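You operate a simulated robot arm through the tools that you are given. There is no shell and no other tool. Be economical: measure what you need, move in short steps, check, and stop when the job is done.

The job below is to be done with a simulated robot arm. You get a single attempt, and the scene is never put back.

JOB
Press the mark button three times. Turn the amount knob to 20. Put two of the rings from the top of the wooden bench on the purple flat case. Fetch the paper roll and stand it on top of the green book on the white desk. Open the bottom drawer, fetch the oil tub and set it in the inside of the bottom drawer and shut the drawer again. Push the blue door shut. Any order will do. Set down upright: paper roll.

The check looks at the end state, three seconds after you hand in, the way a careful person would. Anything else that was tipped, shoved, dropped, spilled or broken makes it a failure.

ROBOT AND FRAMES
A 7-joint arm with a fingered hand on a trunk, on a base that drives. Base frame: it is fixed to the floor where the robot stands at the start and does not move with it; the origin is under the middle of the robot, x ahead of it, y to its left, z up. Units: cm, rad, N and s.
With the tool pointing down near the work surface it reaches from about 10 to 68 cm from the robot's upright axis, wherever it stands. Its first joint turns from -1.204 to 3.002 rad. Places, roughly: amount knob [50, 30, 80]; blue door [-490, -520, 20]; book (14x20x4 cm) [180, -360, 80]; bottom drawer [430, -480, 10]; inside of the bottom drawer [430, -480, 10]; mark button [60, -20, 90]; oil tub [450, -450, 75]; paper roll (6x6x28 cm) [160, -490, 90]; purple flat case (18x21x3 cm) [-400, -130, 90]; ring (5x2x8 cm) [40, 80, 80]. Payload 3.4 kg.
Tool frame: the origin (TCP) lies between the finger pads and is the grasp point; the fingertips stand 2.5 cm ahead of it; z points along the fingers, y is the line along which they close. Largest opening 8.8 cm; the body of the gripper starts 2.9 cm behind the TCP. The gripper is a hand of 4 fingers: y runs from the thumb to the fingers, the wrist lies at [-1.3, -9.7, -16.2] in the tool frame, and closing takes about 1.5 s.
Orientation is that of the tool frame in the base frame, as a unit quaternion [w, x, y, z]. With the fingers straight down and the wrist toward the robot, the tool's x, y and z point along [0, 1, 0], [1, 0, 0] and [0, 0, -1] of the base frame.

CONTROLS
- The arm moves only by the tool jog_arm. Its argument "deltas" is a list that holds one entry, the list of rows, each a list of 6 numbers: the shift along the tool's x, y, z in cm, then the turn, a rotation vector about the tool's x, y, z in rad. In form: [[[tx, ty, tz, ax, ay, az], ...]]. A call has 1 to 20 rows; each row is the pose to reach, as a shift and turn from the pose commanded when the call began, along the tool's axes at that moment. "gripper" is the closure, from 0 (fully open) to 1 (shut), set as the call begins (left out, the last holds). Rows are played at 5 a second. More than 5 cm and 0.15 rad between two rows, or a gripper value outside its range, and nothing of the call is played. Where a pose cannot be reached the arm comes as near as it can. A force on the tool above 40 N (or 10 N above the force at the start of the call, whichever is more), or a blocked arm, ends the call early, and 0.2 s more pass. The fingers move at their own pace (about 10.8 cm/s each) and stop on an object; they squeeze with about 32 N. The grip force told is the motor's: it shows also when the fingers shut on nothing. Time passes only in rows, and 0.2 s behind the last, so rows that repeat a pose let the fingers close. The reply holds the time, the measured pose of the TCP, the force on the tool along the base axes, the opening and the grip force, in the units named above and with some noise, with the torque about the TCP (base axes, N m) and any sound that the robot's microphone picked up.
- Cameras (640 x 400 px; columns grow to the right, rows downward): "scene" is now at [12.11, 4.72, 143.99]; the picture's right is [0.55, -0.84, 0.00], its down [-0.52, -0.34, -0.78] and it looks along [0.65, 0.43, -0.62] (base axes); focal length 271 px, centre (320, 200). "wrist" rides on the gripper at [6.4, -8.3, -9.8] in the tool frame; the picture's right is [-0.62, 0.37, -0.69], its down [-0.71, -0.63, 0.30] and it looks along [-0.32, 0.68, 0.65] (tool axes); focal length 265 px, centre (320, 200). There is no depth. A picture from a camera that has moved, and an enlarged one, comes with that camera's place and axes in the base frame and with its lens.
- capture(camera): a new picture of that camera. No time passes.
- lift_body(by): slides the trunk up (or, below 0, down) by that many cm; the arm and the scene camera ride with it, the base frame stays. It gives what a move gives, with no picture.
- roll_base(legs): drives the robot by 1 to 6 legs, each [ahead, left, turn to the left] in cm, cm and rad, along the robot's own axes; the way and the turn of a leg run together, so that a leg with both is an arc; at most 150 cm and 3.142 rad a leg. The arm and the cameras ride along, it lands a little off, and it stops where it bumps. It gives what a move gives.
- set_fingers(index, middle, ring, thumb_bend, thumb_turn): sets how far each is bent, from 0 (flat) to 100 (curled in); at 30 the hand is open as for a grip, at 70 the pads meet at the TCP. One left out holds its place. A second passes; each finger stops where it meets its share of the squeeze, and holds until it gets a number again. A gripper value or a shape takes the hand back. It gives what a move gives, with no picture; readings hold the bend of each and the force on the fingers (four entries, about 0 where the hand has none), thumb and palm. thumb_turn goes from beside the hand (0) to across from the fingers (100), as for a grip.
- hand_shape(shape): the hand has 4 fingers and takes this shape, open, in about a second: jaw (thumb against the fingers, like two jaws); tri (thumb and two fingers); tip (a fingertip pinch); poke (one finger out to press); point (the index stretched); flat (the hand flat); cup (the hand cupped); fist (a fist). The gripper value then closes the fingers along that shape, each until it touches; the sizes above hold for jaw. It gives what a move gives, with no picture.
- turn_head(pan, tilt): turns the head with the scene camera to pan (to the left, within 1.501 rad either way) and tilt (down, from -0.506 to 1.204), counted from straight ahead of the robot. It gives what a move gives.
- inspect(camera, box): a new picture of the part [left, top, right, bottom] of that camera's present view, enlarged. No time passes.
- sign_off(): hands the job in; it is judged then, once.

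Go step by step. Nothing tells you exact positions but the pictures and the camera data: compare them with the known pose of the tool, close in by small moves and look again before you grip or let go. The budget is 196 turns and 162 pictures, counting those below and the enlarged ones. Unless the task says otherwise, let go and move clear before handing in.

The tools are called after "Emit:" as name(argument=value, ...) on one line, values as JSON. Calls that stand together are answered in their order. jog_arm: Moves the arm, as the interface text tells. Its arguments: {"type":"object","properties":{"deltas":{"type":"array"},"gripper":{"type":"number"}},"required":["deltas"]} The other tools are called the same way: lift_body (by) slides the trunk up or down; hand_shape (shape) gives the hand a shape; set_fingers (index, middle, ring, thumb_bend, thumb_turn) moves the fingers one by one; roll_base (legs) drives the base; turn_head (pan, tilt) turns the head that bears the scene camera; capture (camera) takes a picture; inspect (camera, box) takes an enlarged picture of a part of a camera's view; sign_off () hands the job in.

At the start:

```text
clock: 0.0
position: [24.38, 23.03, 117.65]
ee_rot: [0.003, 0.706, 0.708, 0.0]
ft_force: [0.1, 0.1, -0.7]
wrist_torque: [-0.02, 0.0, -0.03]
grip_width: 8.75
gripper_force: 0.1
shape: jaw
bend: [30.0, 30.0, 30.0, 30.0, 98.0]
finger forces: [0.0, 0.0, 0.1, 0.0, 0.1, 0.0]
trunk travel left (down, up): [-75.0, 9.0]
robot x, y, heading: [-0.17, 0.04, 0.001]
head pan, tilt: [0.606, 1.201]
```

scene: 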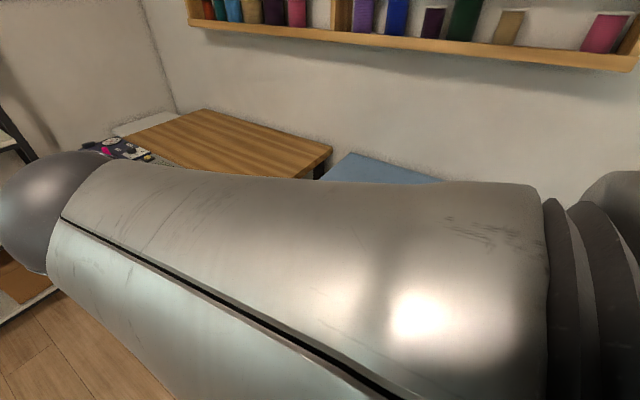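
wrist: 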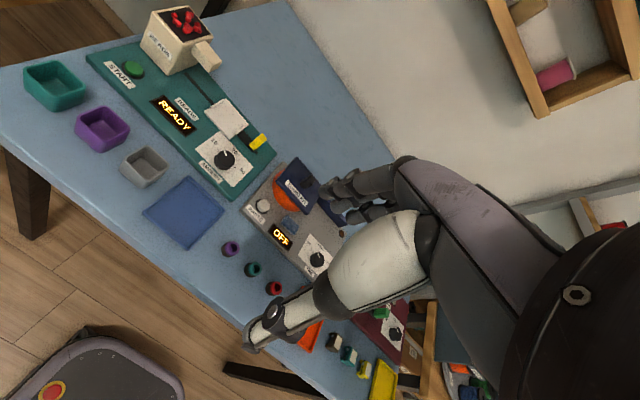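

I see a blue table with several panels in the wrist view, while the scene camera is mostly blocked by the arm. I'll look closer at the panels and turn the head.

Emit:
inspect(camera="wrist", box=[80, 0, 340, 200])

Emit:
inspect(camera="wrist", box=[220, 150, 460, 400])

Emit:
turn_head(pan=-0.4, tilt=0.8)

Emit:
capture(camera="scene")

```text
2.00 times, centred on (210, 100) of wrist
camera zoom: at [15.93, 29.41, 127.55], right [0.37, -0.62, 0.7], down [-0.63, -0.72, -0.3], along [0.69, -0.33, -0.65], focal length 531 px, centre (540, 400)
```

zoom: 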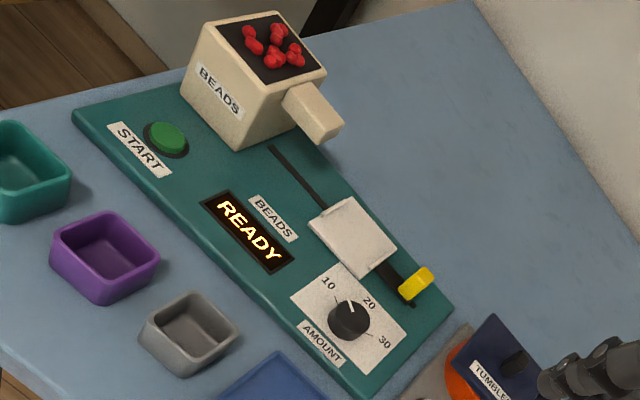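

```text
1.60 times, centred on (340, 275) of wrist
camera zoom: at [15.93, 29.41, 127.55], right [0.37, -0.62, 0.7], down [-0.63, -0.72, -0.3], along [0.69, -0.33, -0.65], focal length 425 px, centre (288, 80)
```

zoom: 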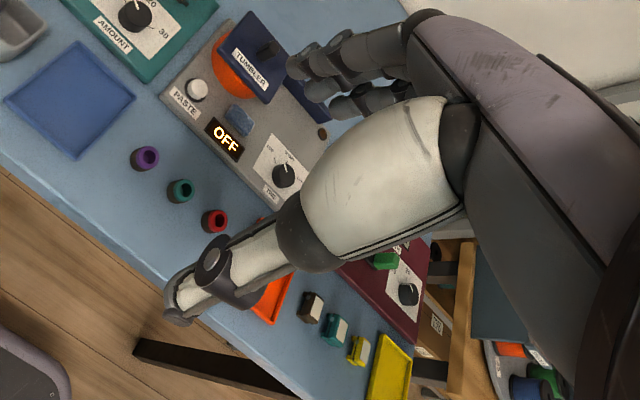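

```text
clock: 1.3
position: [24.49, 23.1, 117.8]
ee_rot: [0.002, 0.706, 0.708, 0.0]
ft_force: [-1.2, 0.3, 0.0]
wrist_torque: [-0.03, -0.03, 0.0]
grip_width: 8.77
gripper_force: 0.1
shape: jaw
bend: [30.0, 30.0, 30.0, 30.0, 98.0]
finger forces: [0.0, 0.0, 0.0, 0.1, 0.0, 0.1]
trunk travel left (down, up): [-75.0, 9.0]
robot x, y, heading: [0.1, 0.3, -0.003]
head pan, tilt: [-0.4, 0.799]
```

```text
157 pictures are left
camera scene: at [12.16, 4.68, 144.03], right [0.54, -0.84, 0.0], down [-0.52, -0.34, -0.79], along [0.66, 0.43, -0.62], focal length 271 px, centre (320, 200)
```

scene: 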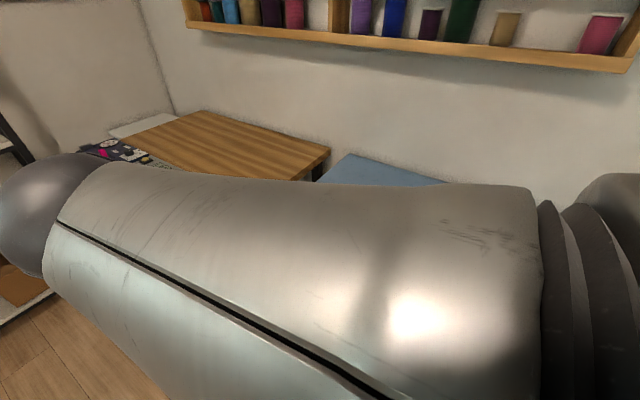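

The head reports a new pan, but the picture has barely changed. I'll capture again to check this.

Emit:
capture(camera="scene")

```text
156 pictures are left
camera scene: at [12.16, 4.68, 144.03], right [0.54, -0.84, 0.0], down [-0.52, -0.34, -0.79], along [0.66, 0.43, -0.62], focal length 271 px, centre (320, 200)
```

scene: 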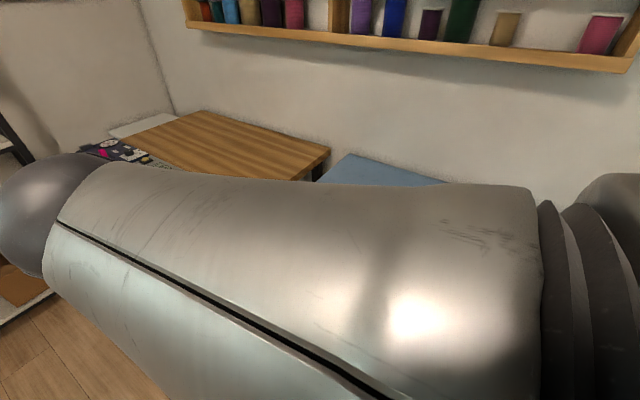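

The camera did not follow the head. I'll try one more head command.

Emit:
turn_head(pan=-0.9, tilt=0.3)

Emit:
capture(camera="scene")

```text
clock: 2.2
position: [24.42, 22.95, 117.71]
ee_rot: [0.002, 0.707, 0.707, -0.002]
ft_force: [-0.3, -0.2, -0.1]
wrist_torque: [0.0, -0.01, -0.02]
grip_width: 8.78
gripper_force: 0.0
shape: jaw
bend: [30.0, 30.0, 30.0, 30.0, 98.0]
finger forces: [0.1, 0.0, 0.0, 0.1, 0.1, 0.1]
trunk travel left (down, up): [-75.0, 9.0]
robot x, y, heading: [-0.21, 0.09, 0.005]
head pan, tilt: [-0.901, 0.3]
```

```text
155 pictures are left
camera scene: at [10.75, -7.26, 147.36], right [-0.78, -0.62, 0.0], down [-0.18, 0.23, -0.96], along [0.59, -0.75, -0.3], focal length 271 px, centre (320, 200)
```

scene: 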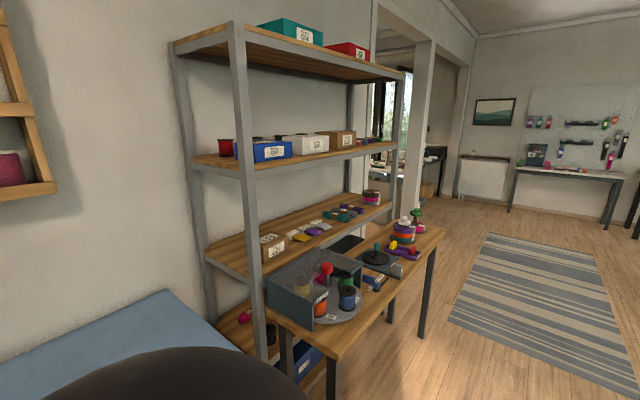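

The head works now. I'll survey more directions.

Emit:
turn_head(pan=-1.5, tilt=0.3)

Emit:
capture(camera="scene")

Emit:
turn_head(pan=1.3, tilt=0.4)

Emit:
capture(camera="scene")

Emit:
turn_head(pan=-0.2, tilt=0.8)

Emit:
capture(camera="scene")

```text
clock: 3.2
position: [24.48, 23.03, 117.64]
ee_rot: [0.003, 0.707, 0.708, -0.001]
ft_force: [-0.1, 1.1, 0.0]
wrist_torque: [-0.01, 0.02, 0.01]
grip_width: 8.76
gripper_force: 0.1
shape: jaw
bend: [30.0, 30.0, 30.0, 30.0, 98.0]
finger forces: [0.1, 0.0, 0.0, 0.0, 0.0, 0.0]
trunk travel left (down, up): [-75.0, 9.0]
robot x, y, heading: [0.15, 0.06, -0.002]
head pan, tilt: [-1.499, 0.3]
```

```text
154 pictures are left
camera scene: at [5.6, -9.31, 147.36], right [-1.0, -0.07, 0.0], down [-0.02, 0.29, -0.96], along [0.07, -0.95, -0.3], focal length 271 px, centre (320, 200)
```

scene: 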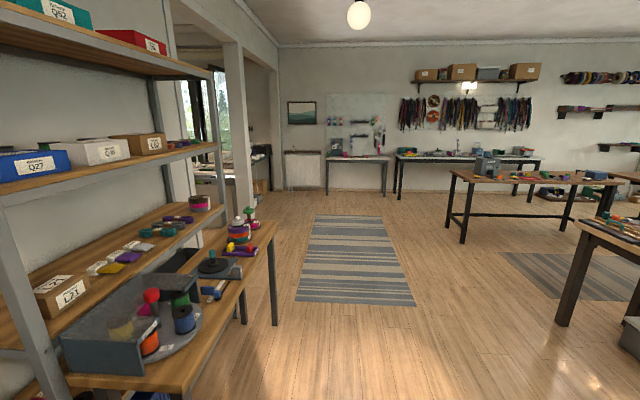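

```text
clock: 5.7
position: [24.38, 23.08, 117.68]
ee_rot: [0.002, 0.707, 0.707, 0.0]
ft_force: [-0.3, -0.8, -1.2]
wrist_torque: [-0.02, -0.02, 0.0]
grip_width: 8.78
gripper_force: 0.1
shape: jaw
bend: [30.0, 30.0, 30.0, 30.0, 98.0]
finger forces: [0.0, 0.1, 0.0, 0.1, 0.1, 0.0]
trunk travel left (down, up): [-75.0, 9.0]
robot x, y, heading: [0.06, -0.28, 0.006]
head pan, tilt: [1.3, 0.4]
```

```text
153 pictures are left
camera scene: at [7.4, 8.93, 146.44], right [0.96, -0.27, 0.0], down [-0.1, -0.37, -0.92], along [0.25, 0.89, -0.39], focal length 271 px, centre (320, 200)
```

scene: 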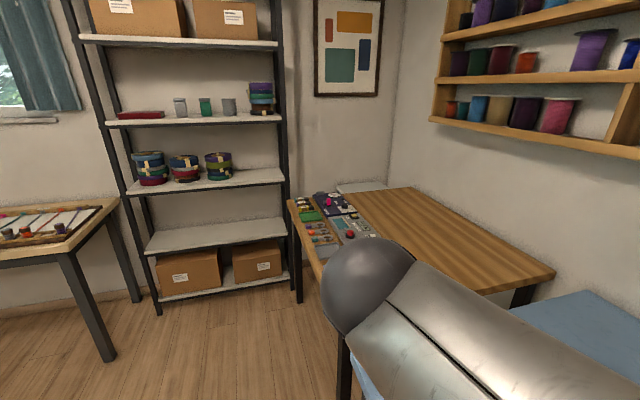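

```text
clock: 7.3
position: [24.35, 23.0, 117.67]
ee_rot: [0.003, 0.707, 0.708, -0.001]
ft_force: [-0.2, -0.2, 0.1]
wrist_torque: [0.02, -0.02, -0.03]
grip_width: 8.75
gripper_force: 0.1
shape: jaw
bend: [30.0, 30.0, 30.0, 30.0, 98.0]
finger forces: [0.0, 0.0, 0.0, 0.0, 0.0, 0.1]
trunk travel left (down, up): [-75.0, 9.0]
robot x, y, heading: [0.31, 0.4, 0.002]
head pan, tilt: [-0.201, 0.799]
```

```text
152 pictures are left
camera scene: at [12.92, 3.77, 144.64], right [0.43, -0.91, 0.0], down [-0.51, -0.24, -0.83], along [0.75, 0.35, -0.56], focal length 271 px, centre (320, 200)
```

scene: 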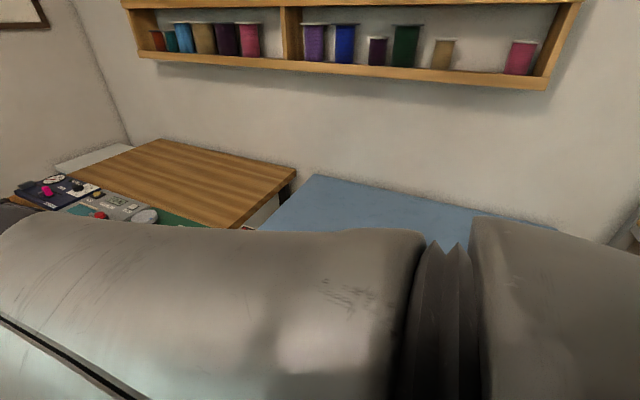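

The arm itself blocks the scene camera around the table. I'll move the wrist camera over toward the maroon panel to see the mark button.

Emit:
jog_arm(deltas=[[[-4, 1.5, 0, 0, 0, 0], [-8, 3, 0, 0, 0, 0], [-12, 4.5, 0, 0, 0, 0], [-16, 6, 0, 0, 0, 0], [-20, 7.5, 0, 0, 0, 0], [-24, 9, 0, 0, 0, 0], [-28, 10.5, 0, 0, 0, 0], [-32, 12, 1, 0, 0, 0], [-36, 13.6, 2, 0, 0, 0]]])

Emit:
capture(camera="wrist")

Emit:
turn_head(pan=0.2, tilt=0.9)

Emit:
capture(camera="scene")

```text
clock: 9.3
position: [38.06, -13.16, 115.77]
ee_rot: [0.002, 0.707, 0.707, 0.0]
ft_force: [0.8, -0.4, -0.1]
wrist_torque: [-0.01, 0.02, 0.01]
grip_width: 8.79
gripper_force: 0.0
shape: jaw
bend: [30.0, 30.0, 30.0, 30.0, 98.0]
finger forces: [0.0, 0.0, 0.0, 0.0, 0.1, 0.0]
trunk travel left (down, up): [-75.0, 9.0]
robot x, y, heading: [0.01, -0.13, -0.004]
head pan, tilt: [-0.201, 0.799]
```

```text
151 pictures are left
camera wrist: at [29.58, -6.75, 125.75], right [0.37, -0.62, 0.7], down [-0.63, -0.72, -0.3], along [0.69, -0.33, -0.65], focal length 265 px, centre (320, 200)
```

wrist: 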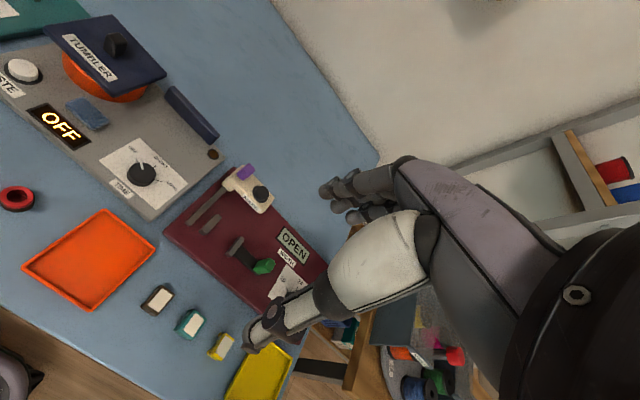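

```text
clock: 10.1
position: [37.99, -13.06, 115.94]
ee_rot: [0.003, 0.707, 0.707, -0.001]
ft_force: [0.5, -0.2, -1.4]
wrist_torque: [-0.04, -0.02, -0.02]
grip_width: 8.78
gripper_force: 0.0
shape: jaw
bend: [30.0, 30.0, 30.0, 30.0, 98.0]
finger forces: [0.1, 0.1, 0.0, 0.1, 0.0, 0.0]
trunk travel left (down, up): [-75.0, 9.0]
robot x, y, heading: [-0.05, -0.07, 0.003]
head pan, tilt: [0.201, 0.901]
```

```text
150 pictures are left
camera scene: at [12.32, 1.46, 142.14], right [0.2, -0.98, 0.0], down [-0.77, -0.16, -0.62], along [0.61, 0.12, -0.78], focal length 271 px, centre (320, 200)
```

scene: 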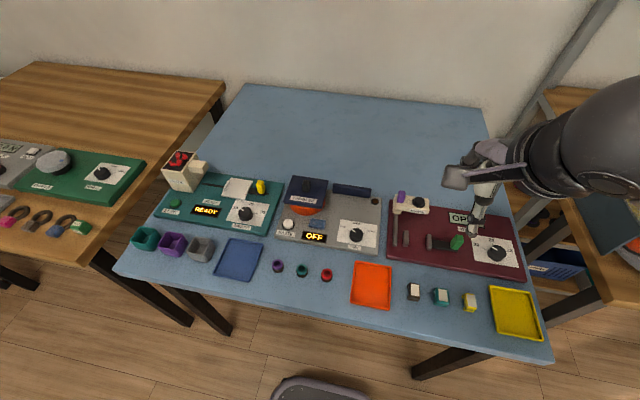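

Good overview now. I'll enlarge each panel.

Emit:
inspect(camera="scene", box=[370, 170, 550, 290])

Emit:
inspect(camera="scene", box=[150, 150, 400, 270])

Emit:
inspect(camera="scene", box=[0, 120, 160, 270])

Emit:
inspect(camera="wrist", box=[160, 140, 360, 320])

```text
3.33 times, centred on (460, 230) of scene
camera zoom: at [12.32, 1.46, 142.14], right [0.2, -0.98, 0.0], down [-0.77, -0.16, -0.62], along [0.61, 0.12, -0.78], focal length 903 px, centre (-147, 100)
```

zoom: 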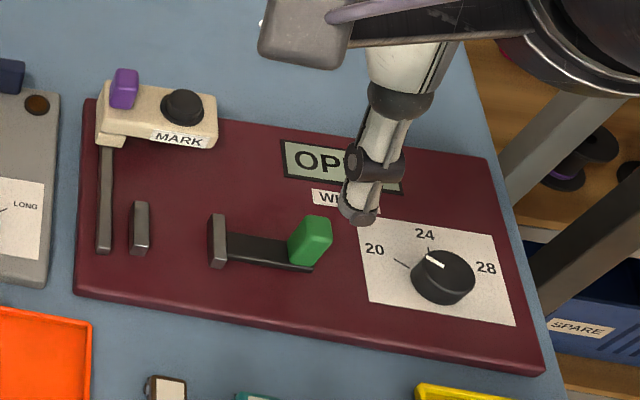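

```text
2.56 times, centred on (275, 210) of scene
camera zoom: at [12.32, 1.46, 142.14], right [0.2, -0.98, 0.0], down [-0.77, -0.16, -0.62], along [0.61, 0.12, -0.78], focal length 693 px, centre (435, 174)
```

zoom: 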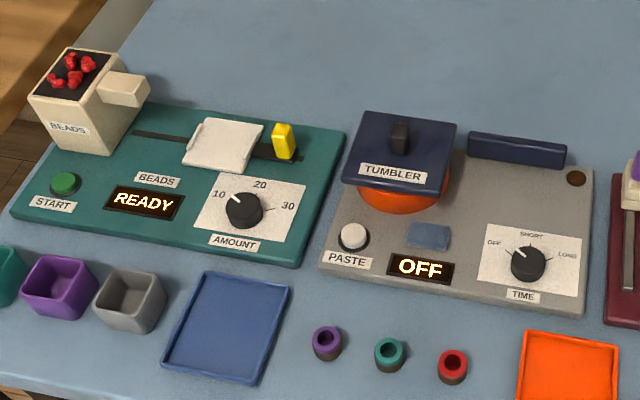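

```text
2.67 times, centred on (80, 195) of scene
camera zoom: at [12.32, 1.46, 142.14], right [0.2, -0.98, 0.0], down [-0.77, -0.16, -0.62], along [0.61, 0.12, -0.78], focal length 722 px, centre (960, 213)
```

zoom: 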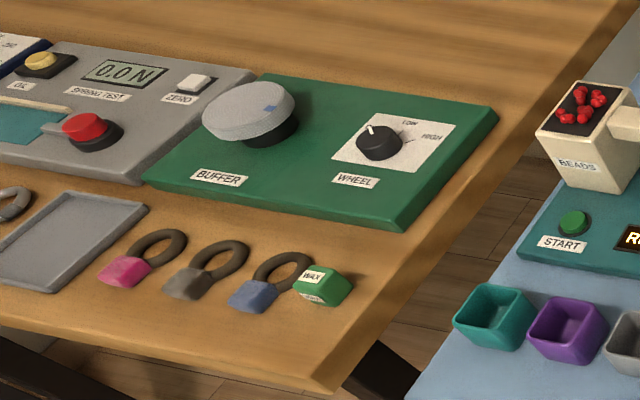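

```text
2.22 times, centred on (260, 230) of wrist
camera zoom: at [29.57, -6.55, 125.79], right [0.37, -0.62, 0.7], down [-0.63, -0.72, -0.3], along [0.69, -0.33, -0.65], focal length 590 px, centre (453, 133)
```

zoom: 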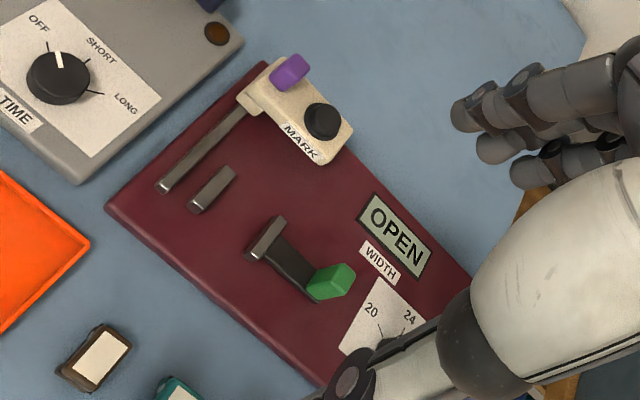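

The MARK button is the black one on the cream carriage, near (59, -15, 88). I'll shape the hand to poke and look at where the fingertip lies.

Emit:
hand_shape(shape="poke")

Emit:
capture(camera="wrist")

Emit:
inspect(camera="scene", box=[370, 130, 550, 250])

```text
clock: 11.0
position: [37.98, -13.06, 116.01]
ee_rot: [0.003, 0.707, 0.708, -0.001]
ft_force: [0.1, -0.1, -0.2]
wrist_torque: [0.03, 0.0, 0.02]
grip_width: 0.0
gripper_force: 0.1
shape: poke
bend: [70.0, 70.0, 99.0, 100.0, 100.0]
finger forces: [0.0, 0.0, 0.0, 0.0, 0.0, 0.0]
trunk travel left (down, up): [-75.0, 9.0]
robot x, y, heading: [0.14, -0.05, 0.001]
head pan, tilt: [0.201, 0.901]
```

```text
145 pictures are left
camera wrist: at [29.57, -6.53, 125.79], right [0.37, -0.62, 0.7], down [-0.63, -0.72, -0.3], along [0.69, -0.33, -0.65], focal length 265 px, centre (320, 200)
```

wrist: 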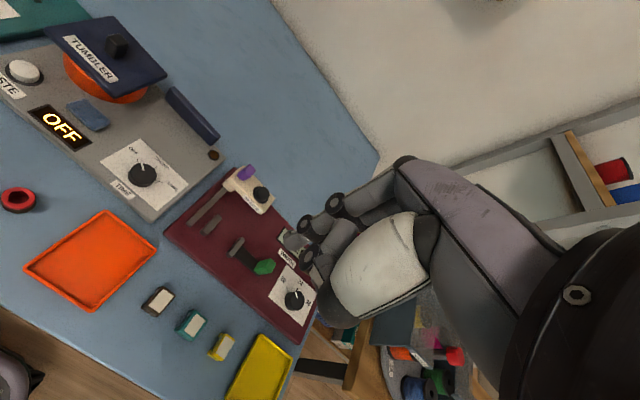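

```text
3.33 times, centred on (460, 190) of scene
camera zoom: at [12.32, 1.49, 142.14], right [0.2, -0.98, 0.0], down [-0.77, -0.16, -0.62], along [0.61, 0.12, -0.78], focal length 903 px, centre (-147, 233)
```

zoom: 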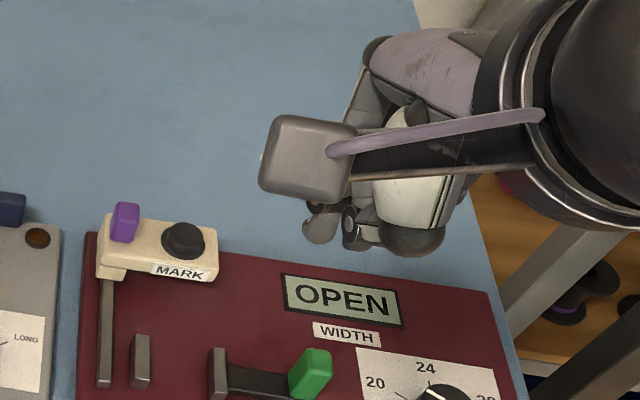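

Emit:
inspect(camera="wrist", box=[240, 170, 400, 290])

```text
3.33 times, centred on (320, 230) of wrist
camera zoom: at [29.57, -6.53, 125.79], right [0.37, -0.62, 0.7], down [-0.63, -0.72, -0.3], along [0.69, -0.33, -0.65], focal length 885 px, centre (320, 100)
```

zoom: 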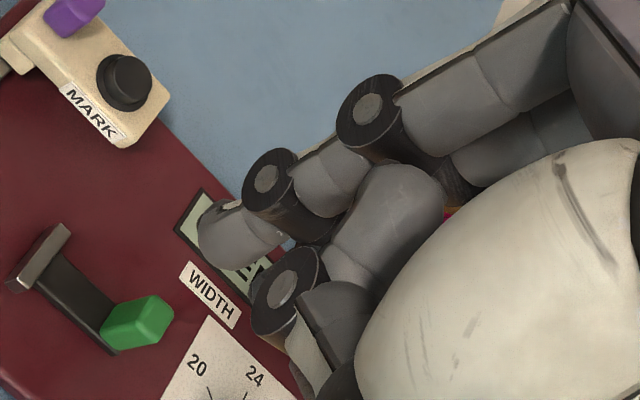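

The index tip lies about 2.5 cm ahead of the TCP, as predicted. I'll move above the MARK button.

Emit:
jog_arm(deltas=[[[-0.3, 4, 2, 0, 0, 0], [-0.6, 8, 4, 0, 0, 0], [-0.9, 12, 7, 0, 0, 0], [-1.2, 16, 11, 0, 0, 0], [-1.5, 19, 15, 0, 0, 0], [-1.8, 21, 19, 0, 0, 0], [-1.8, 21, 20, 0, 0, 0]]])

Emit:
inspect(camera="scene", box=[370, 150, 530, 270])

Emit:
inspect(camera="wrist", box=[200, 150, 400, 290])

```text
refused: row 4 steps farther than a row can; nothing moved
```

```text
3.33 times, centred on (450, 210) of scene
camera zoom: at [12.32, 1.49, 142.14], right [0.2, -0.98, 0.0], down [-0.77, -0.16, -0.62], along [0.61, 0.12, -0.78], focal length 903 px, centre (-113, 167)
```

zoom: 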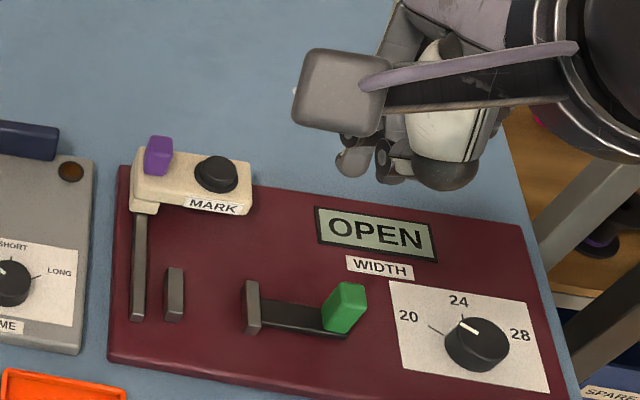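

```text
2.86 times, centred on (300, 220) of wrist
camera zoom: at [29.57, -6.53, 125.79], right [0.37, -0.62, 0.7], down [-0.63, -0.72, -0.3], along [0.69, -0.33, -0.65], focal length 758 px, centre (377, 143)
```

zoom: 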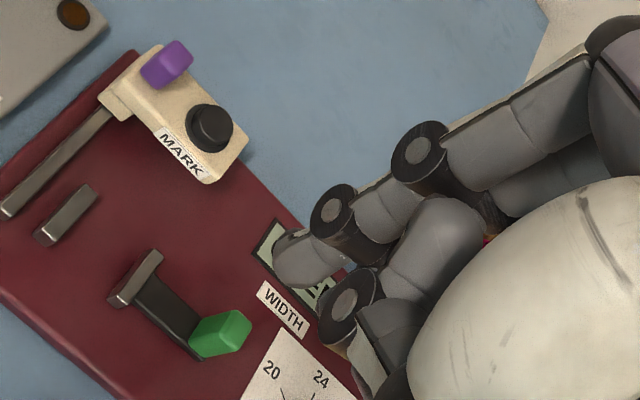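

One row's step was too long, so nothing moved. I'll resend with shorter steps.

Emit:
jog_arm(deltas=[[[-0.3, 4, 2, 0, 0, 0], [-0.6, 8, 4, 0, 0, 0], [-0.9, 12, 7, 0, 0, 0], [-1.2, 15, 10, 0, 0, 0], [-1.5, 18, 13, 0, 0, 0], [-1.7, 20, 16, 0, 0, 0], [-1.8, 21, 19, 0, 0, 0], [-1.8, 21, 20, 0, 0, 0]]])

Emit:
inspect(camera="scene", box=[370, 150, 530, 270])

Emit:
inspect(camera="wrist", box=[200, 150, 400, 290])

```text
clock: 12.8
position: [58.97, -14.99, 96.0]
ee_rot: [0.003, 0.706, 0.708, 0.0]
ft_force: [0.3, -0.5, -0.1]
wrist_torque: [0.05, 0.0, 0.03]
grip_width: 0.0
gripper_force: 0.0
shape: poke
bend: [70.0, 70.0, 99.0, 100.0, 100.0]
finger forces: [0.1, 0.0, 0.0, 0.0, 0.0, 0.1]
trunk travel left (down, up): [-75.0, 9.0]
robot x, y, heading: [0.05, -0.27, 0.0]
head pan, tilt: [0.201, 0.901]
```

```text
3.33 times, centred on (450, 210) of scene
camera zoom: at [12.31, 1.49, 142.14], right [0.2, -0.98, 0.0], down [-0.77, -0.16, -0.62], along [0.61, 0.12, -0.78], focal length 903 px, centre (-113, 167)
```

zoom: 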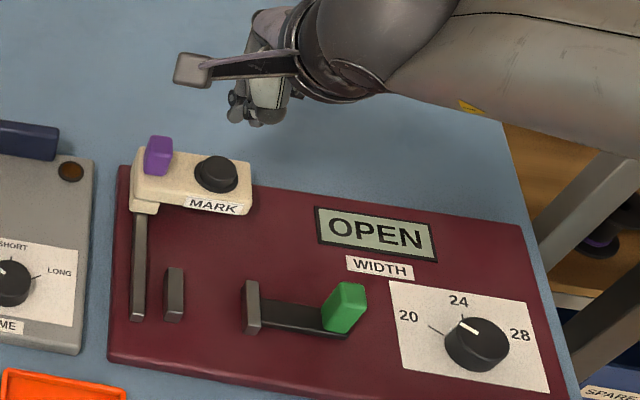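

```text
2.86 times, centred on (300, 220) of wrist
camera zoom: at [50.65, -8.58, 105.88], right [0.37, -0.62, 0.7], down [-0.63, -0.72, -0.3], along [0.69, -0.33, -0.65], focal length 758 px, centre (377, 143)
```

zoom: 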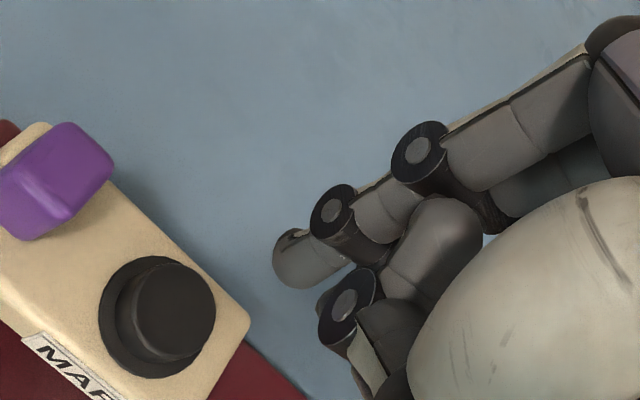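

Re-measured, the button top is about (60.3, -15.4, 86.7). I'll line up and lower gently for the first press.

Emit:
jog_arm(deltas=[[[-0.4, 1.3, 0, 0, 0, 0], [-0.4, 1.3, 3, 0, 0, 0], [-0.4, 1.3, 5.5, 0, 0, 0], [-0.4, 1.3, 6.3, 0, 0, 0], [-0.4, 1.3, 6.8, 0, 0, 0]]])

Emit:
inspect(camera="wrist", box=[200, 150, 400, 290])

```text
clock: 14.0
position: [60.49, -15.35, 89.2]
ee_rot: [0.004, 0.708, 0.707, 0.0]
ft_force: [2.9, -1.3, 10.3]
wrist_torque: [-0.12, -0.03, 0.0]
grip_width: 0.0
gripper_force: 0.1
shape: poke
bend: [70.0, 70.0, 99.0, 100.0, 100.0]
finger forces: [0.8, 9.5, 0.0, 0.0, 0.1, 0.1]
trunk travel left (down, up): [-75.0, 9.0]
robot x, y, heading: [-0.13, -0.29, 0.003]
head pan, tilt: [0.201, 0.901]
heard: click
```

```text
2.86 times, centred on (300, 220) of wrist
camera zoom: at [51.91, -8.91, 99.1], right [0.36, -0.62, 0.7], down [-0.63, -0.72, -0.3], along [0.69, -0.33, -0.65], focal length 758 px, centre (377, 143)
```

zoom: 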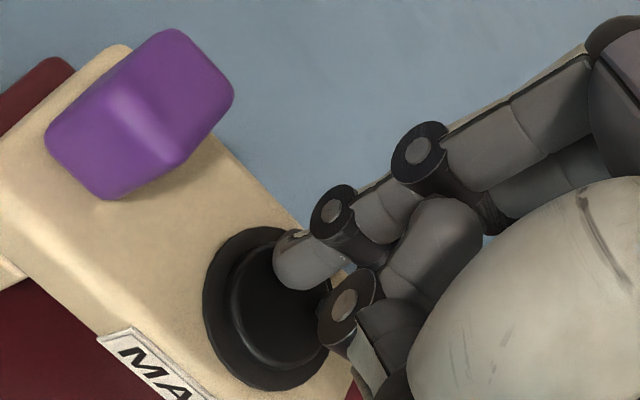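

A click was heard, so the first press counted. I'll lift fully and check before the second press.

Emit:
jog_arm(deltas=[[[0, -0.3, -2, 0, 0, 0], [0, -0.5, -3, 0, 0, 0], [0, -0.5, -3, 0, 0, 0], [0, -0.5, -3, 0, 0, 0]]])

Emit:
jog_arm(deltas=[[[0, 0, 1.5, 0, 0, 0], [0, 0, 2.5, 0, 0, 0], [0, 0, 3.1, 0, 0, 0], [0, 0, 3.1, 0, 0, 0]]])

```text
clock: 15.0
position: [59.82, -15.33, 92.08]
ee_rot: [0.002, 0.707, 0.708, -0.002]
ft_force: [-0.3, 0.1, 0.0]
wrist_torque: [0.05, 0.01, 0.0]
grip_width: 0.0
gripper_force: 0.0
shape: poke
bend: [70.0, 70.0, 99.0, 100.0, 100.0]
finger forces: [0.1, 0.0, 0.1, 0.0, 0.1, 0.1]
trunk travel left (down, up): [-75.0, 9.0]
robot x, y, heading: [-0.09, 0.35, -0.003]
head pan, tilt: [0.201, 0.901]
```

```text
clock: 16.0
position: [59.76, -15.18, 89.36]
ee_rot: [0.003, 0.706, 0.708, 0.0]
ft_force: [2.1, 1.3, 10.2]
wrist_torque: [-0.06, 0.0, -0.01]
grip_width: 0.01
gripper_force: 0.1
shape: poke
bend: [70.0, 70.0, 99.0, 100.0, 100.0]
finger forces: [0.3, 10.1, 0.0, 0.1, 0.0, 0.0]
trunk travel left (down, up): [-75.0, 9.0]
robot x, y, heading: [-0.0, 0.08, -0.003]
head pan, tilt: [0.201, 0.901]
heard: click
```

Second click. I'll lift and press for the third time.

Emit:
jog_arm(deltas=[[[0, 0, -2, 0, 0, 0], [0, 0, -3, 0, 0, 0], [0, 0, -3, 0, 0, 0], [0, 0, -3, 0, 0, 0]]])

Emit:
jog_arm(deltas=[[[0, 0, 1.5, 0, 0, 0], [0, 0, 2.5, 0, 0, 0], [0, 0, 3.1, 0, 0, 0], [0, 0, 3.1, 0, 0, 0]]])

Emit:
jog_arm(deltas=[[[0, 0, -2, 0, 0, 0], [0, 0, -4, 0, 0, 0], [0, 0, -8, 0, 0, 0], [0, 0, -12, 0, 0, 0], [0, 0, -15, 0, 0, 0]]])

Emit:
capture(camera="wrist")

```text
clock: 17.0
position: [59.85, -15.17, 92.11]
ee_rot: [0.002, 0.707, 0.708, -0.001]
ft_force: [-0.8, 1.0, 0.5]
wrist_torque: [0.0, 0.04, -0.04]
grip_width: 0.02
gripper_force: 0.0
shape: poke
bend: [70.0, 70.0, 99.0, 100.0, 100.0]
finger forces: [0.0, 0.0, 0.1, 0.1, 0.1, 0.0]
trunk travel left (down, up): [-75.0, 9.0]
robot x, y, heading: [0.22, 0.16, -0.0]
head pan, tilt: [0.201, 0.901]
```

```text
clock: 18.0
position: [59.93, -15.32, 89.23]
ee_rot: [0.004, 0.706, 0.708, 0.0]
ft_force: [2.2, -0.3, 14.2]
wrist_torque: [-0.13, -0.03, -0.02]
grip_width: 0.0
gripper_force: 0.1
shape: poke
bend: [70.0, 70.0, 99.0, 100.0, 100.0]
finger forces: [1.5, 12.5, 0.1, 0.0, 0.0, 0.1]
trunk travel left (down, up): [-75.0, 9.0]
robot x, y, heading: [0.05, -0.03, -0.002]
head pan, tilt: [0.201, 0.901]
heard: click
```

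```text
clock: 19.2
position: [59.8, -15.26, 104.12]
ee_rot: [0.002, 0.707, 0.707, -0.002]
ft_force: [-0.3, -0.6, -0.8]
wrist_torque: [0.0, 0.0, 0.01]
grip_width: 0.0
gripper_force: 0.1
shape: poke
bend: [70.0, 70.0, 99.0, 100.0, 100.0]
finger forces: [0.0, 0.0, 0.0, 0.0, 0.1, 0.0]
trunk travel left (down, up): [-75.0, 9.0]
robot x, y, heading: [0.07, -0.07, 0.001]
head pan, tilt: [0.201, 0.901]
```

```text
137 pictures are left
camera wrist: at [51.37, -8.82, 113.87], right [0.37, -0.62, 0.7], down [-0.63, -0.72, -0.3], along [0.68, -0.33, -0.65], focal length 265 px, centre (320, 200)
```

wrist: 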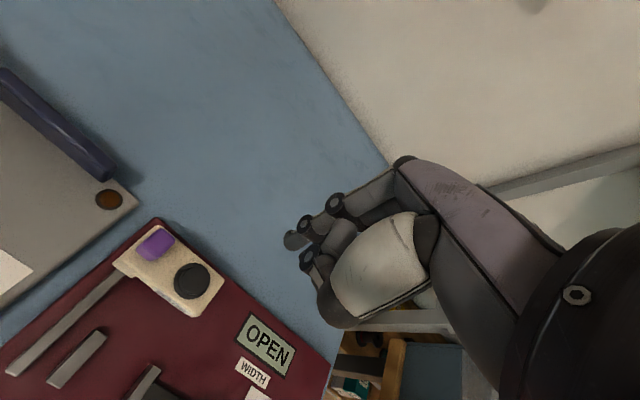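

Three presses are done, and the button is released and clear. Next I move the wrist camera near the amount knob, which I place at about (50, 29.3, 83).

Emit:
jog_arm(deltas=[[[4, -1.8, 0, 0, 0, 0], [8, -3.6, 0, 0, 0, 0], [12, -5.4, 0, 0, 0, 0], [16, -7.2, 0, 0, 0, 0], [20, -9, 0, 0, 0, 0], [24, -10.8, 0, 0, 0, 0], [28, -12.6, 0, 0, 0, 0], [32, -14.4, 0, 0, 0, 0], [36, -16.2, 0, 0, 0, 0], [40, -18, 2, 0, 0, 0], [44, -20, 5, 0, 0, 0], [48.3, -21.8, 6, 0, 0, 0]]])

Emit:
hand_shape(shape="jaw")

Emit:
capture(camera="wrist")

Emit:
capture(camera="scene")

```text
refused: row 11 steps farther than a row can; nothing moved
```

```text
clock: 20.1
position: [59.8, -15.19, 103.98]
ee_rot: [0.002, 0.707, 0.708, -0.001]
ft_force: [-0.1, -0.6, -0.2]
wrist_torque: [-0.03, -0.01, 0.0]
grip_width: 8.81
gripper_force: 0.0
shape: jaw
bend: [30.0, 30.0, 30.0, 30.0, 98.0]
finger forces: [0.0, 0.1, 0.0, 0.0, 0.0, 0.0]
trunk travel left (down, up): [-75.0, 9.0]
robot x, y, heading: [-0.07, 0.26, 0.004]
head pan, tilt: [0.201, 0.901]
```

```text
136 pictures are left
camera wrist: at [51.41, -8.81, 113.81], right [0.37, -0.62, 0.7], down [-0.63, -0.72, -0.3], along [0.69, -0.33, -0.65], focal length 265 px, centre (320, 200)
```

wrist: 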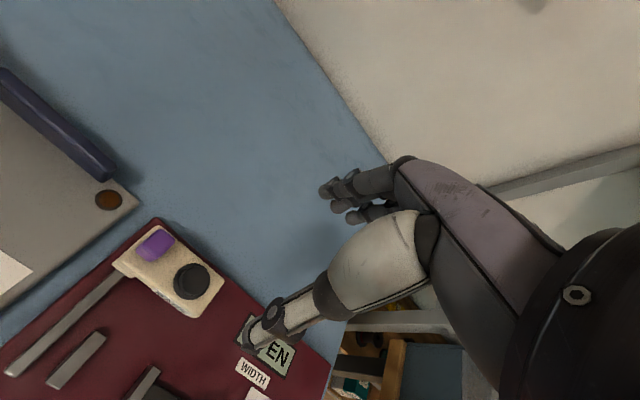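

```text
135 pictures are left
camera scene: at [12.32, 1.5, 142.14], right [0.2, -0.98, 0.0], down [-0.77, -0.16, -0.62], along [0.61, 0.12, -0.78], focal length 271 px, centre (320, 200)
```

scene: 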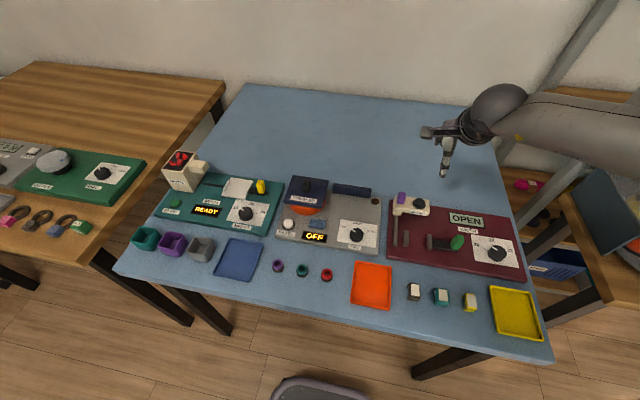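

I'll keep the steps shorter, and I won't chain calls on a long move again.

Emit:
jog_arm(deltas=[[[4, -1.8, 0, 0, 0, 0], [8, -3.6, 0, 0, 0, 0], [12, -5.4, 0, 0, 0, 0], [16, -7.2, 0, 0, 0, 0], [20, -9, 0, 0, 0, 0], [24, -10.8, 0, 0, 0, 0], [28, -12.6, 0, 0, 0, 0], [32, -14.4, 0, 0, 0, 0], [36, -16.2, 0, 0, 0, 0], [40, -18, 1.5, 0, 0, 0], [44, -20, 3, 0, 0, 0], [46.5, -21, 4.5, 0, 0, 0], [48.3, -21.8, 6, 0, 0, 0]]])

Emit:
capture(camera="wrist")

```text
clock: 22.9
position: [39.8, 27.73, 97.68]
ee_rot: [0.002, 0.707, 0.708, -0.001]
ft_force: [-0.6, 0.0, -0.2]
wrist_torque: [0.01, 0.0, -0.03]
grip_width: 8.8
gripper_force: 0.1
shape: jaw
bend: [30.0, 30.0, 30.0, 30.0, 98.0]
finger forces: [0.0, 0.1, 0.1, 0.0, 0.0, 0.0]
out of reach, approached as far as the arm can: row 11, 12, 13
trunk travel left (down, up): [-75.0, 9.0]
robot x, y, heading: [-0.37, -0.04, -0.001]
head pan, tilt: [0.201, 0.901]
```

```text
134 pictures are left
camera wrist: at [31.31, 34.17, 107.59], right [0.37, -0.62, 0.7], down [-0.63, -0.72, -0.3], along [0.68, -0.33, -0.65], focal length 265 px, centre (320, 200)
```

wrist: 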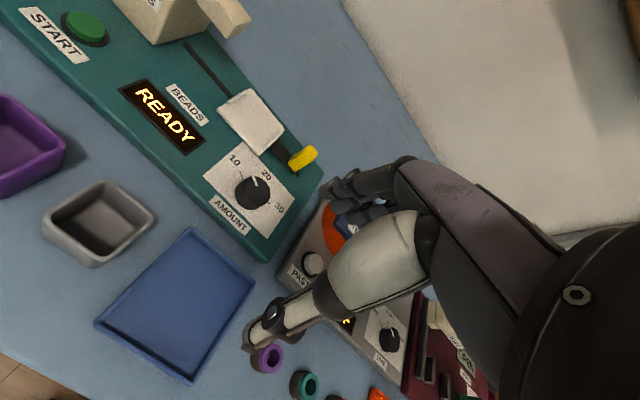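

The arm is at a joint limit on this side. I'll raise and retract a little, then slide the base left so the knob is straight ahead.

Emit:
jog_arm(deltas=[[[-1, -2, -2, 0, 0, 0], [-3, -5, -4, 0, 0, 0], [-5, -8, -6, 0, 0, 0], [-8, -10, -8, 0, 0, 0]]])

Emit:
roll_base(legs=[[0, 30, 0]])

Emit:
capture(camera="wrist")

Emit:
capture(camera="scene")

```text
clock: 23.9
position: [29.7, 19.48, 105.99]
ee_rot: [0.002, 0.706, 0.708, 0.0]
ft_force: [-0.3, -0.8, 0.4]
wrist_torque: [0.01, -0.03, -0.02]
grip_width: 8.79
gripper_force: 0.2
shape: jaw
bend: [30.0, 30.0, 30.0, 30.0, 98.0]
finger forces: [0.0, 0.1, 0.0, 0.1, 0.0, 0.1]
trunk travel left (down, up): [-75.0, 9.0]
robot x, y, heading: [0.11, 0.19, -0.001]
head pan, tilt: [0.201, 0.901]
```

```text
clock: 26.0
position: [29.67, 50.27, 105.95]
ee_rot: [0.003, 0.706, 0.708, -0.002]
ft_force: [0.4, -0.2, 0.3]
wrist_torque: [-0.03, -0.02, 0.0]
grip_width: 8.81
gripper_force: 0.0
shape: jaw
bend: [30.0, 30.0, 30.0, 30.0, 98.0]
finger forces: [0.0, 0.0, 0.0, 0.1, 0.0, 0.1]
trunk travel left (down, up): [-75.0, 9.0]
robot x, y, heading: [-0.22, 30.95, -0.0]
head pan, tilt: [0.201, 0.901]
```

```text
133 pictures are left
camera wrist: at [21.26, 56.75, 115.8], right [0.37, -0.62, 0.7], down [-0.63, -0.72, -0.3], along [0.69, -0.33, -0.65], focal length 265 px, centre (320, 200)
```

wrist: 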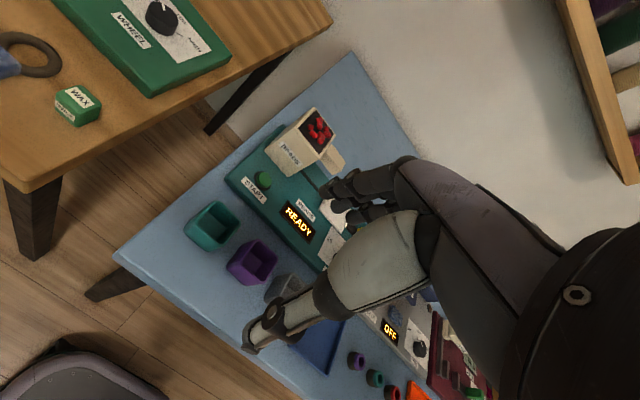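

```text
132 pictures are left
camera scene: at [12.32, 32.16, 142.13], right [0.2, -0.98, 0.0], down [-0.77, -0.16, -0.62], along [0.61, 0.12, -0.78], focal length 271 px, centre (320, 200)
```

scene: 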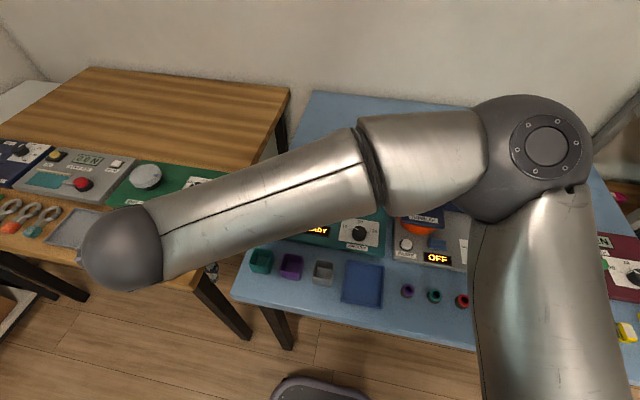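

The base is now at y=31. I'll move in for a closer look at the knob.

Emit:
jog_arm(deltas=[[[-4, 1.5, 0, 0, 0, 0], [-8, 3, 0, 0, 0, 0], [-12, 4.5, 1, 0, 0, 0], [-15, 6, 3, 0, 0, 0], [-17, 7, 5, 0, 0, 0], [-19, 8, 7, 0, 0, 0], [-19, 8, 8, 0, 0, 0]]])

Emit:
capture(camera="wrist")

Emit:
capture(camera="scene")

```text
clock: 27.6
position: [37.67, 31.35, 98.15]
ee_rot: [0.002, 0.707, 0.707, -0.001]
ft_force: [-1.2, -0.4, 0.2]
wrist_torque: [-0.01, 0.03, 0.0]
grip_width: 8.79
gripper_force: 0.2
shape: jaw
bend: [30.0, 30.0, 30.0, 30.0, 98.0]
finger forces: [0.0, 0.0, 0.0, 0.0, 0.0, 0.0]
trunk travel left (down, up): [-75.0, 9.0]
robot x, y, heading: [-0.15, 30.69, -0.002]
head pan, tilt: [0.201, 0.901]
```

```text
131 pictures are left
camera wrist: at [29.35, 37.66, 107.84], right [0.37, -0.62, 0.7], down [-0.63, -0.72, -0.3], along [0.69, -0.33, -0.65], focal length 265 px, centre (320, 200)
```

wrist: 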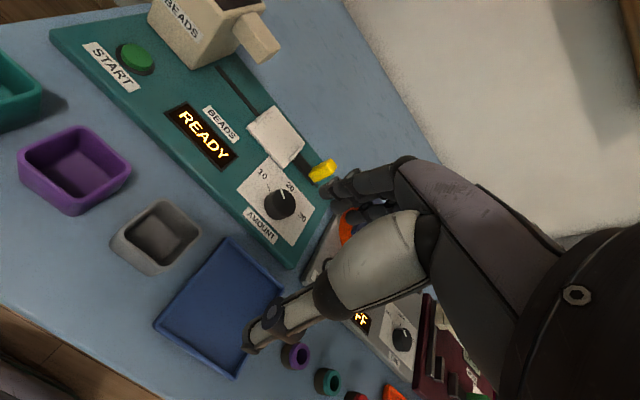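

```text
130 pictures are left
camera scene: at [12.33, 32.18, 142.13], right [0.2, -0.98, 0.0], down [-0.77, -0.16, -0.62], along [0.61, 0.12, -0.78], focal length 271 px, centre (320, 200)
```

scene: 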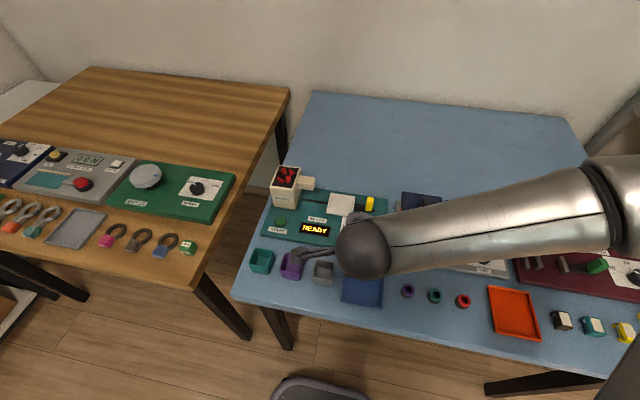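

Emit:
inspect(camera="wrist", box=[210, 140, 350, 260])

```text
3.33 times, centred on (280, 200) of wrist
camera zoom: at [29.35, 37.66, 107.84], right [0.37, -0.62, 0.7], down [-0.63, -0.72, -0.3], along [0.69, -0.33, -0.65], focal length 885 px, centre (453, 200)
```

zoom: 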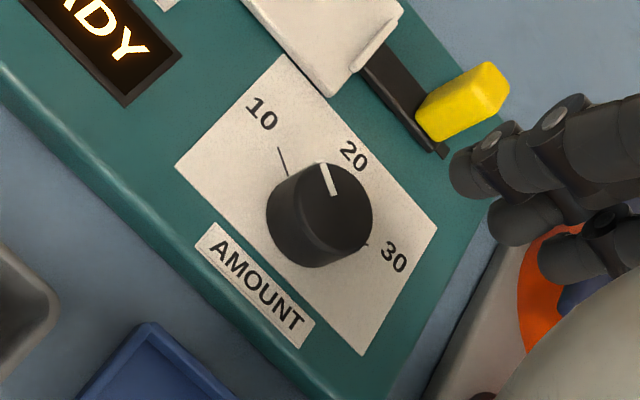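

The knob is centred near (50.1, 29.4), its top at z≈83, and the pointer is at 10. The 20 mark is straight away from me (+x), so I need about 55° clockwise. I'll come in above the knob with a partly closed hand.

Emit:
jog_arm(deltas=[[[-0.5, 4, 0, 0, 0, 0], [-1, 8, 1, 0, 0, 0], [-1.9, 12.4, 2, 0, 0, 0], [-1.9, 12.4, 6, 0, 0, 0], [-1.9, 12.4, 8, 0, 0, 0]]], gripper=0.25)

Emit:
inspect(camera="wrist", box=[160, 140, 400, 380])

```text
clock: 28.8
position: [50.3, 29.19, 90.1]
ee_rot: [0.002, 0.707, 0.707, 0.0]
ft_force: [0.2, -0.4, -0.6]
wrist_torque: [0.04, 0.02, 0.01]
grip_width: 6.64
gripper_force: 0.0
shape: jaw
bend: [27.0, 35.0, 32.0, 54.0, 99.0]
finger forces: [0.1, 0.0, 0.0, 0.0, 0.1, 0.0]
trunk travel left (down, up): [-75.0, 9.0]
robot x, y, heading: [-0.18, 30.54, -0.001]
head pan, tilt: [0.201, 0.901]
```

```text
1.67 times, centred on (280, 260) of wrist
camera zoom: at [41.79, 35.62, 100.02], right [0.37, -0.62, 0.7], down [-0.63, -0.72, -0.3], along [0.69, -0.33, -0.65], focal length 442 px, centre (387, 100)
```

zoom: 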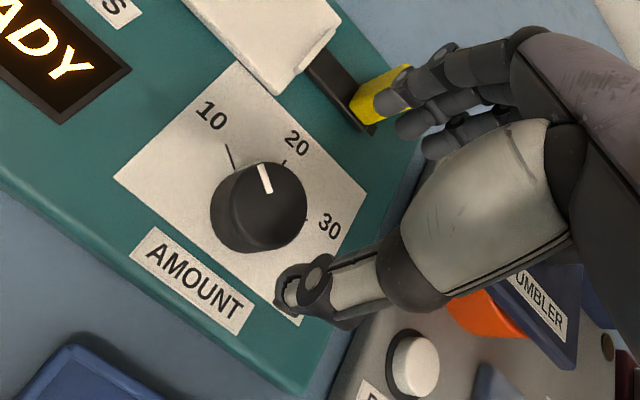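

The alignment looks right, and the fingers clear the yellow slider. I'll descend around the knob and grip it.

Emit:
jog_arm(deltas=[[[0, 0, 2, 0, 0, 0], [0, 0, 4, 0, 0, 0], [0, 0, 5.2, 0, 0, 0], [0, 0, 6, 0, 0, 0]]])

Emit:
inspect(camera="wrist", box=[160, 140, 400, 380])

```text
clock: 29.8
position: [50.13, 29.32, 84.09]
ee_rot: [0.004, 0.707, 0.707, -0.001]
ft_force: [1.2, -0.6, 2.1]
wrist_torque: [-0.03, -0.11, 0.01]
grip_width: 6.6
gripper_force: 0.0
shape: jaw
bend: [27.0, 35.0, 32.0, 54.0, 99.0]
finger forces: [0.0, 2.4, 0.0, 0.1, 0.0, 0.0]
trunk travel left (down, up): [-75.0, 9.0]
robot x, y, heading: [-0.06, 30.87, 0.001]
head pan, tilt: [0.201, 0.901]
```

```text
1.67 times, centred on (280, 260) of wrist
camera zoom: at [41.7, 35.73, 93.96], right [0.37, -0.62, 0.7], down [-0.63, -0.72, -0.3], along [0.69, -0.33, -0.65], focal length 442 px, centre (387, 100)
```

zoom: 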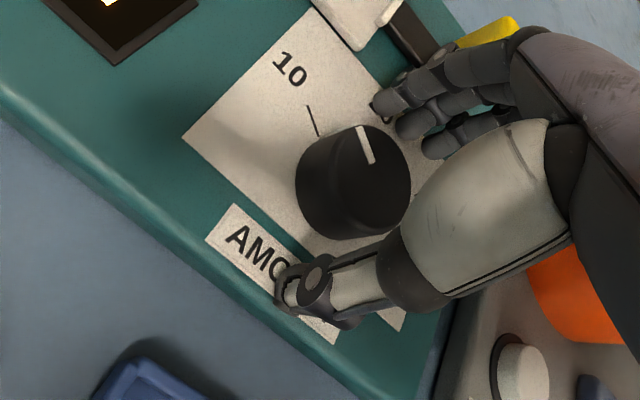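

Emit:
jog_arm(deltas=[[[0, 0, -0.4, 0, 0, 0], [0, 0, -0.4, 0, 0, 0], [0, 0, -0.4, 0, 0, 0], [0, 0, -0.4, 0, 0, 0], [0, 0, -0.4, 0, 0, 0], [0, 0, -0.4, 0, 0, 0], [0, 0, -0.4, 0, 0, 0]]], gripper=1)

Emit:
inspect(camera="wrist", box=[160, 140, 400, 380])

```text
clock: 31.4
position: [50.04, 29.32, 84.52]
ee_rot: [0.003, 0.706, 0.708, -0.001]
ft_force: [-12.9, -1.6, -6.1]
wrist_torque: [-0.01, 0.13, -0.11]
grip_width: 2.15
gripper_force: 32.2
shape: jaw
bend: [50.0, 52.0, 58.0, 72.0, 100.0]
finger forces: [22.6, 1.4, 0.0, 0.0, 36.0, 0.0]
trunk travel left (down, up): [-75.0, 9.0]
robot x, y, heading: [-0.25, 30.29, 0.005]
head pan, tilt: [0.201, 0.901]
```

```text
1.67 times, centred on (280, 260) of wrist
camera zoom: at [41.53, 35.7, 94.33], right [0.37, -0.62, 0.7], down [-0.63, -0.72, -0.3], along [0.69, -0.33, -0.65], focal length 442 px, centre (387, 100)
```

zoom: 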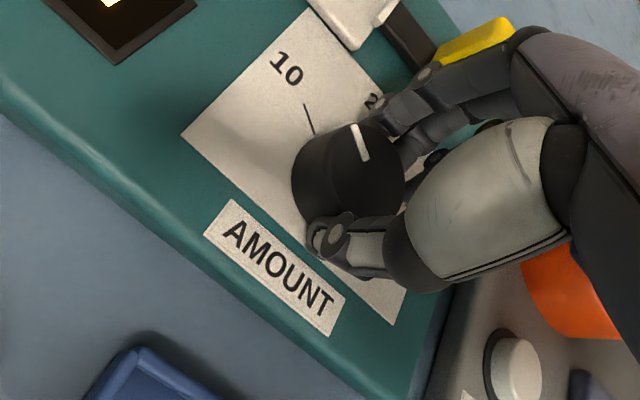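

Gripped. I'll turn clockwise part of the way and check.

Emit:
jog_arm(deltas=[[[0, 0, 0, 0, 0, 0.1], [0, 0, 0, 0, 0, 0.2], [0, 0, 0, 0, 0, 0.3], [0, 0, 0, 0, 0, 0.4]]])

Emit:
inspect(camera="wrist", box=[160, 140, 400, 380])

```text
clock: 32.4
position: [49.92, 29.49, 84.37]
ee_rot: [0.003, 0.833, 0.554, 0.0]
ft_force: [-8.8, 7.1, -11.0]
wrist_torque: [0.18, -0.1, 0.01]
grip_width: 1.95
gripper_force: 32.4
shape: jaw
bend: [71.0, 51.0, 58.0, 72.0, 100.0]
finger forces: [22.7, 1.6, 0.0, 0.0, 34.1, 0.0]
trunk travel left (down, up): [-75.0, 9.0]
robot x, y, heading: [-0.05, 30.75, -0.001]
head pan, tilt: [0.201, 0.901]
```

```text
1.67 times, centred on (280, 260) of wrist
camera zoom: at [44.81, 38.69, 94.3], right [0.1, -0.71, 0.7], down [-0.86, -0.42, -0.3], along [0.5, -0.57, -0.65], focal length 442 px, centre (387, 100)
```

zoom: 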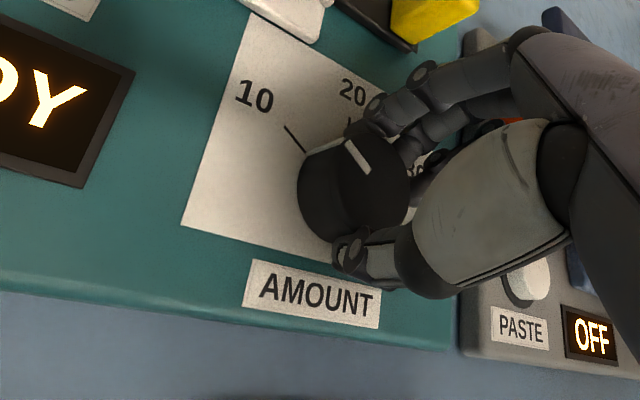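

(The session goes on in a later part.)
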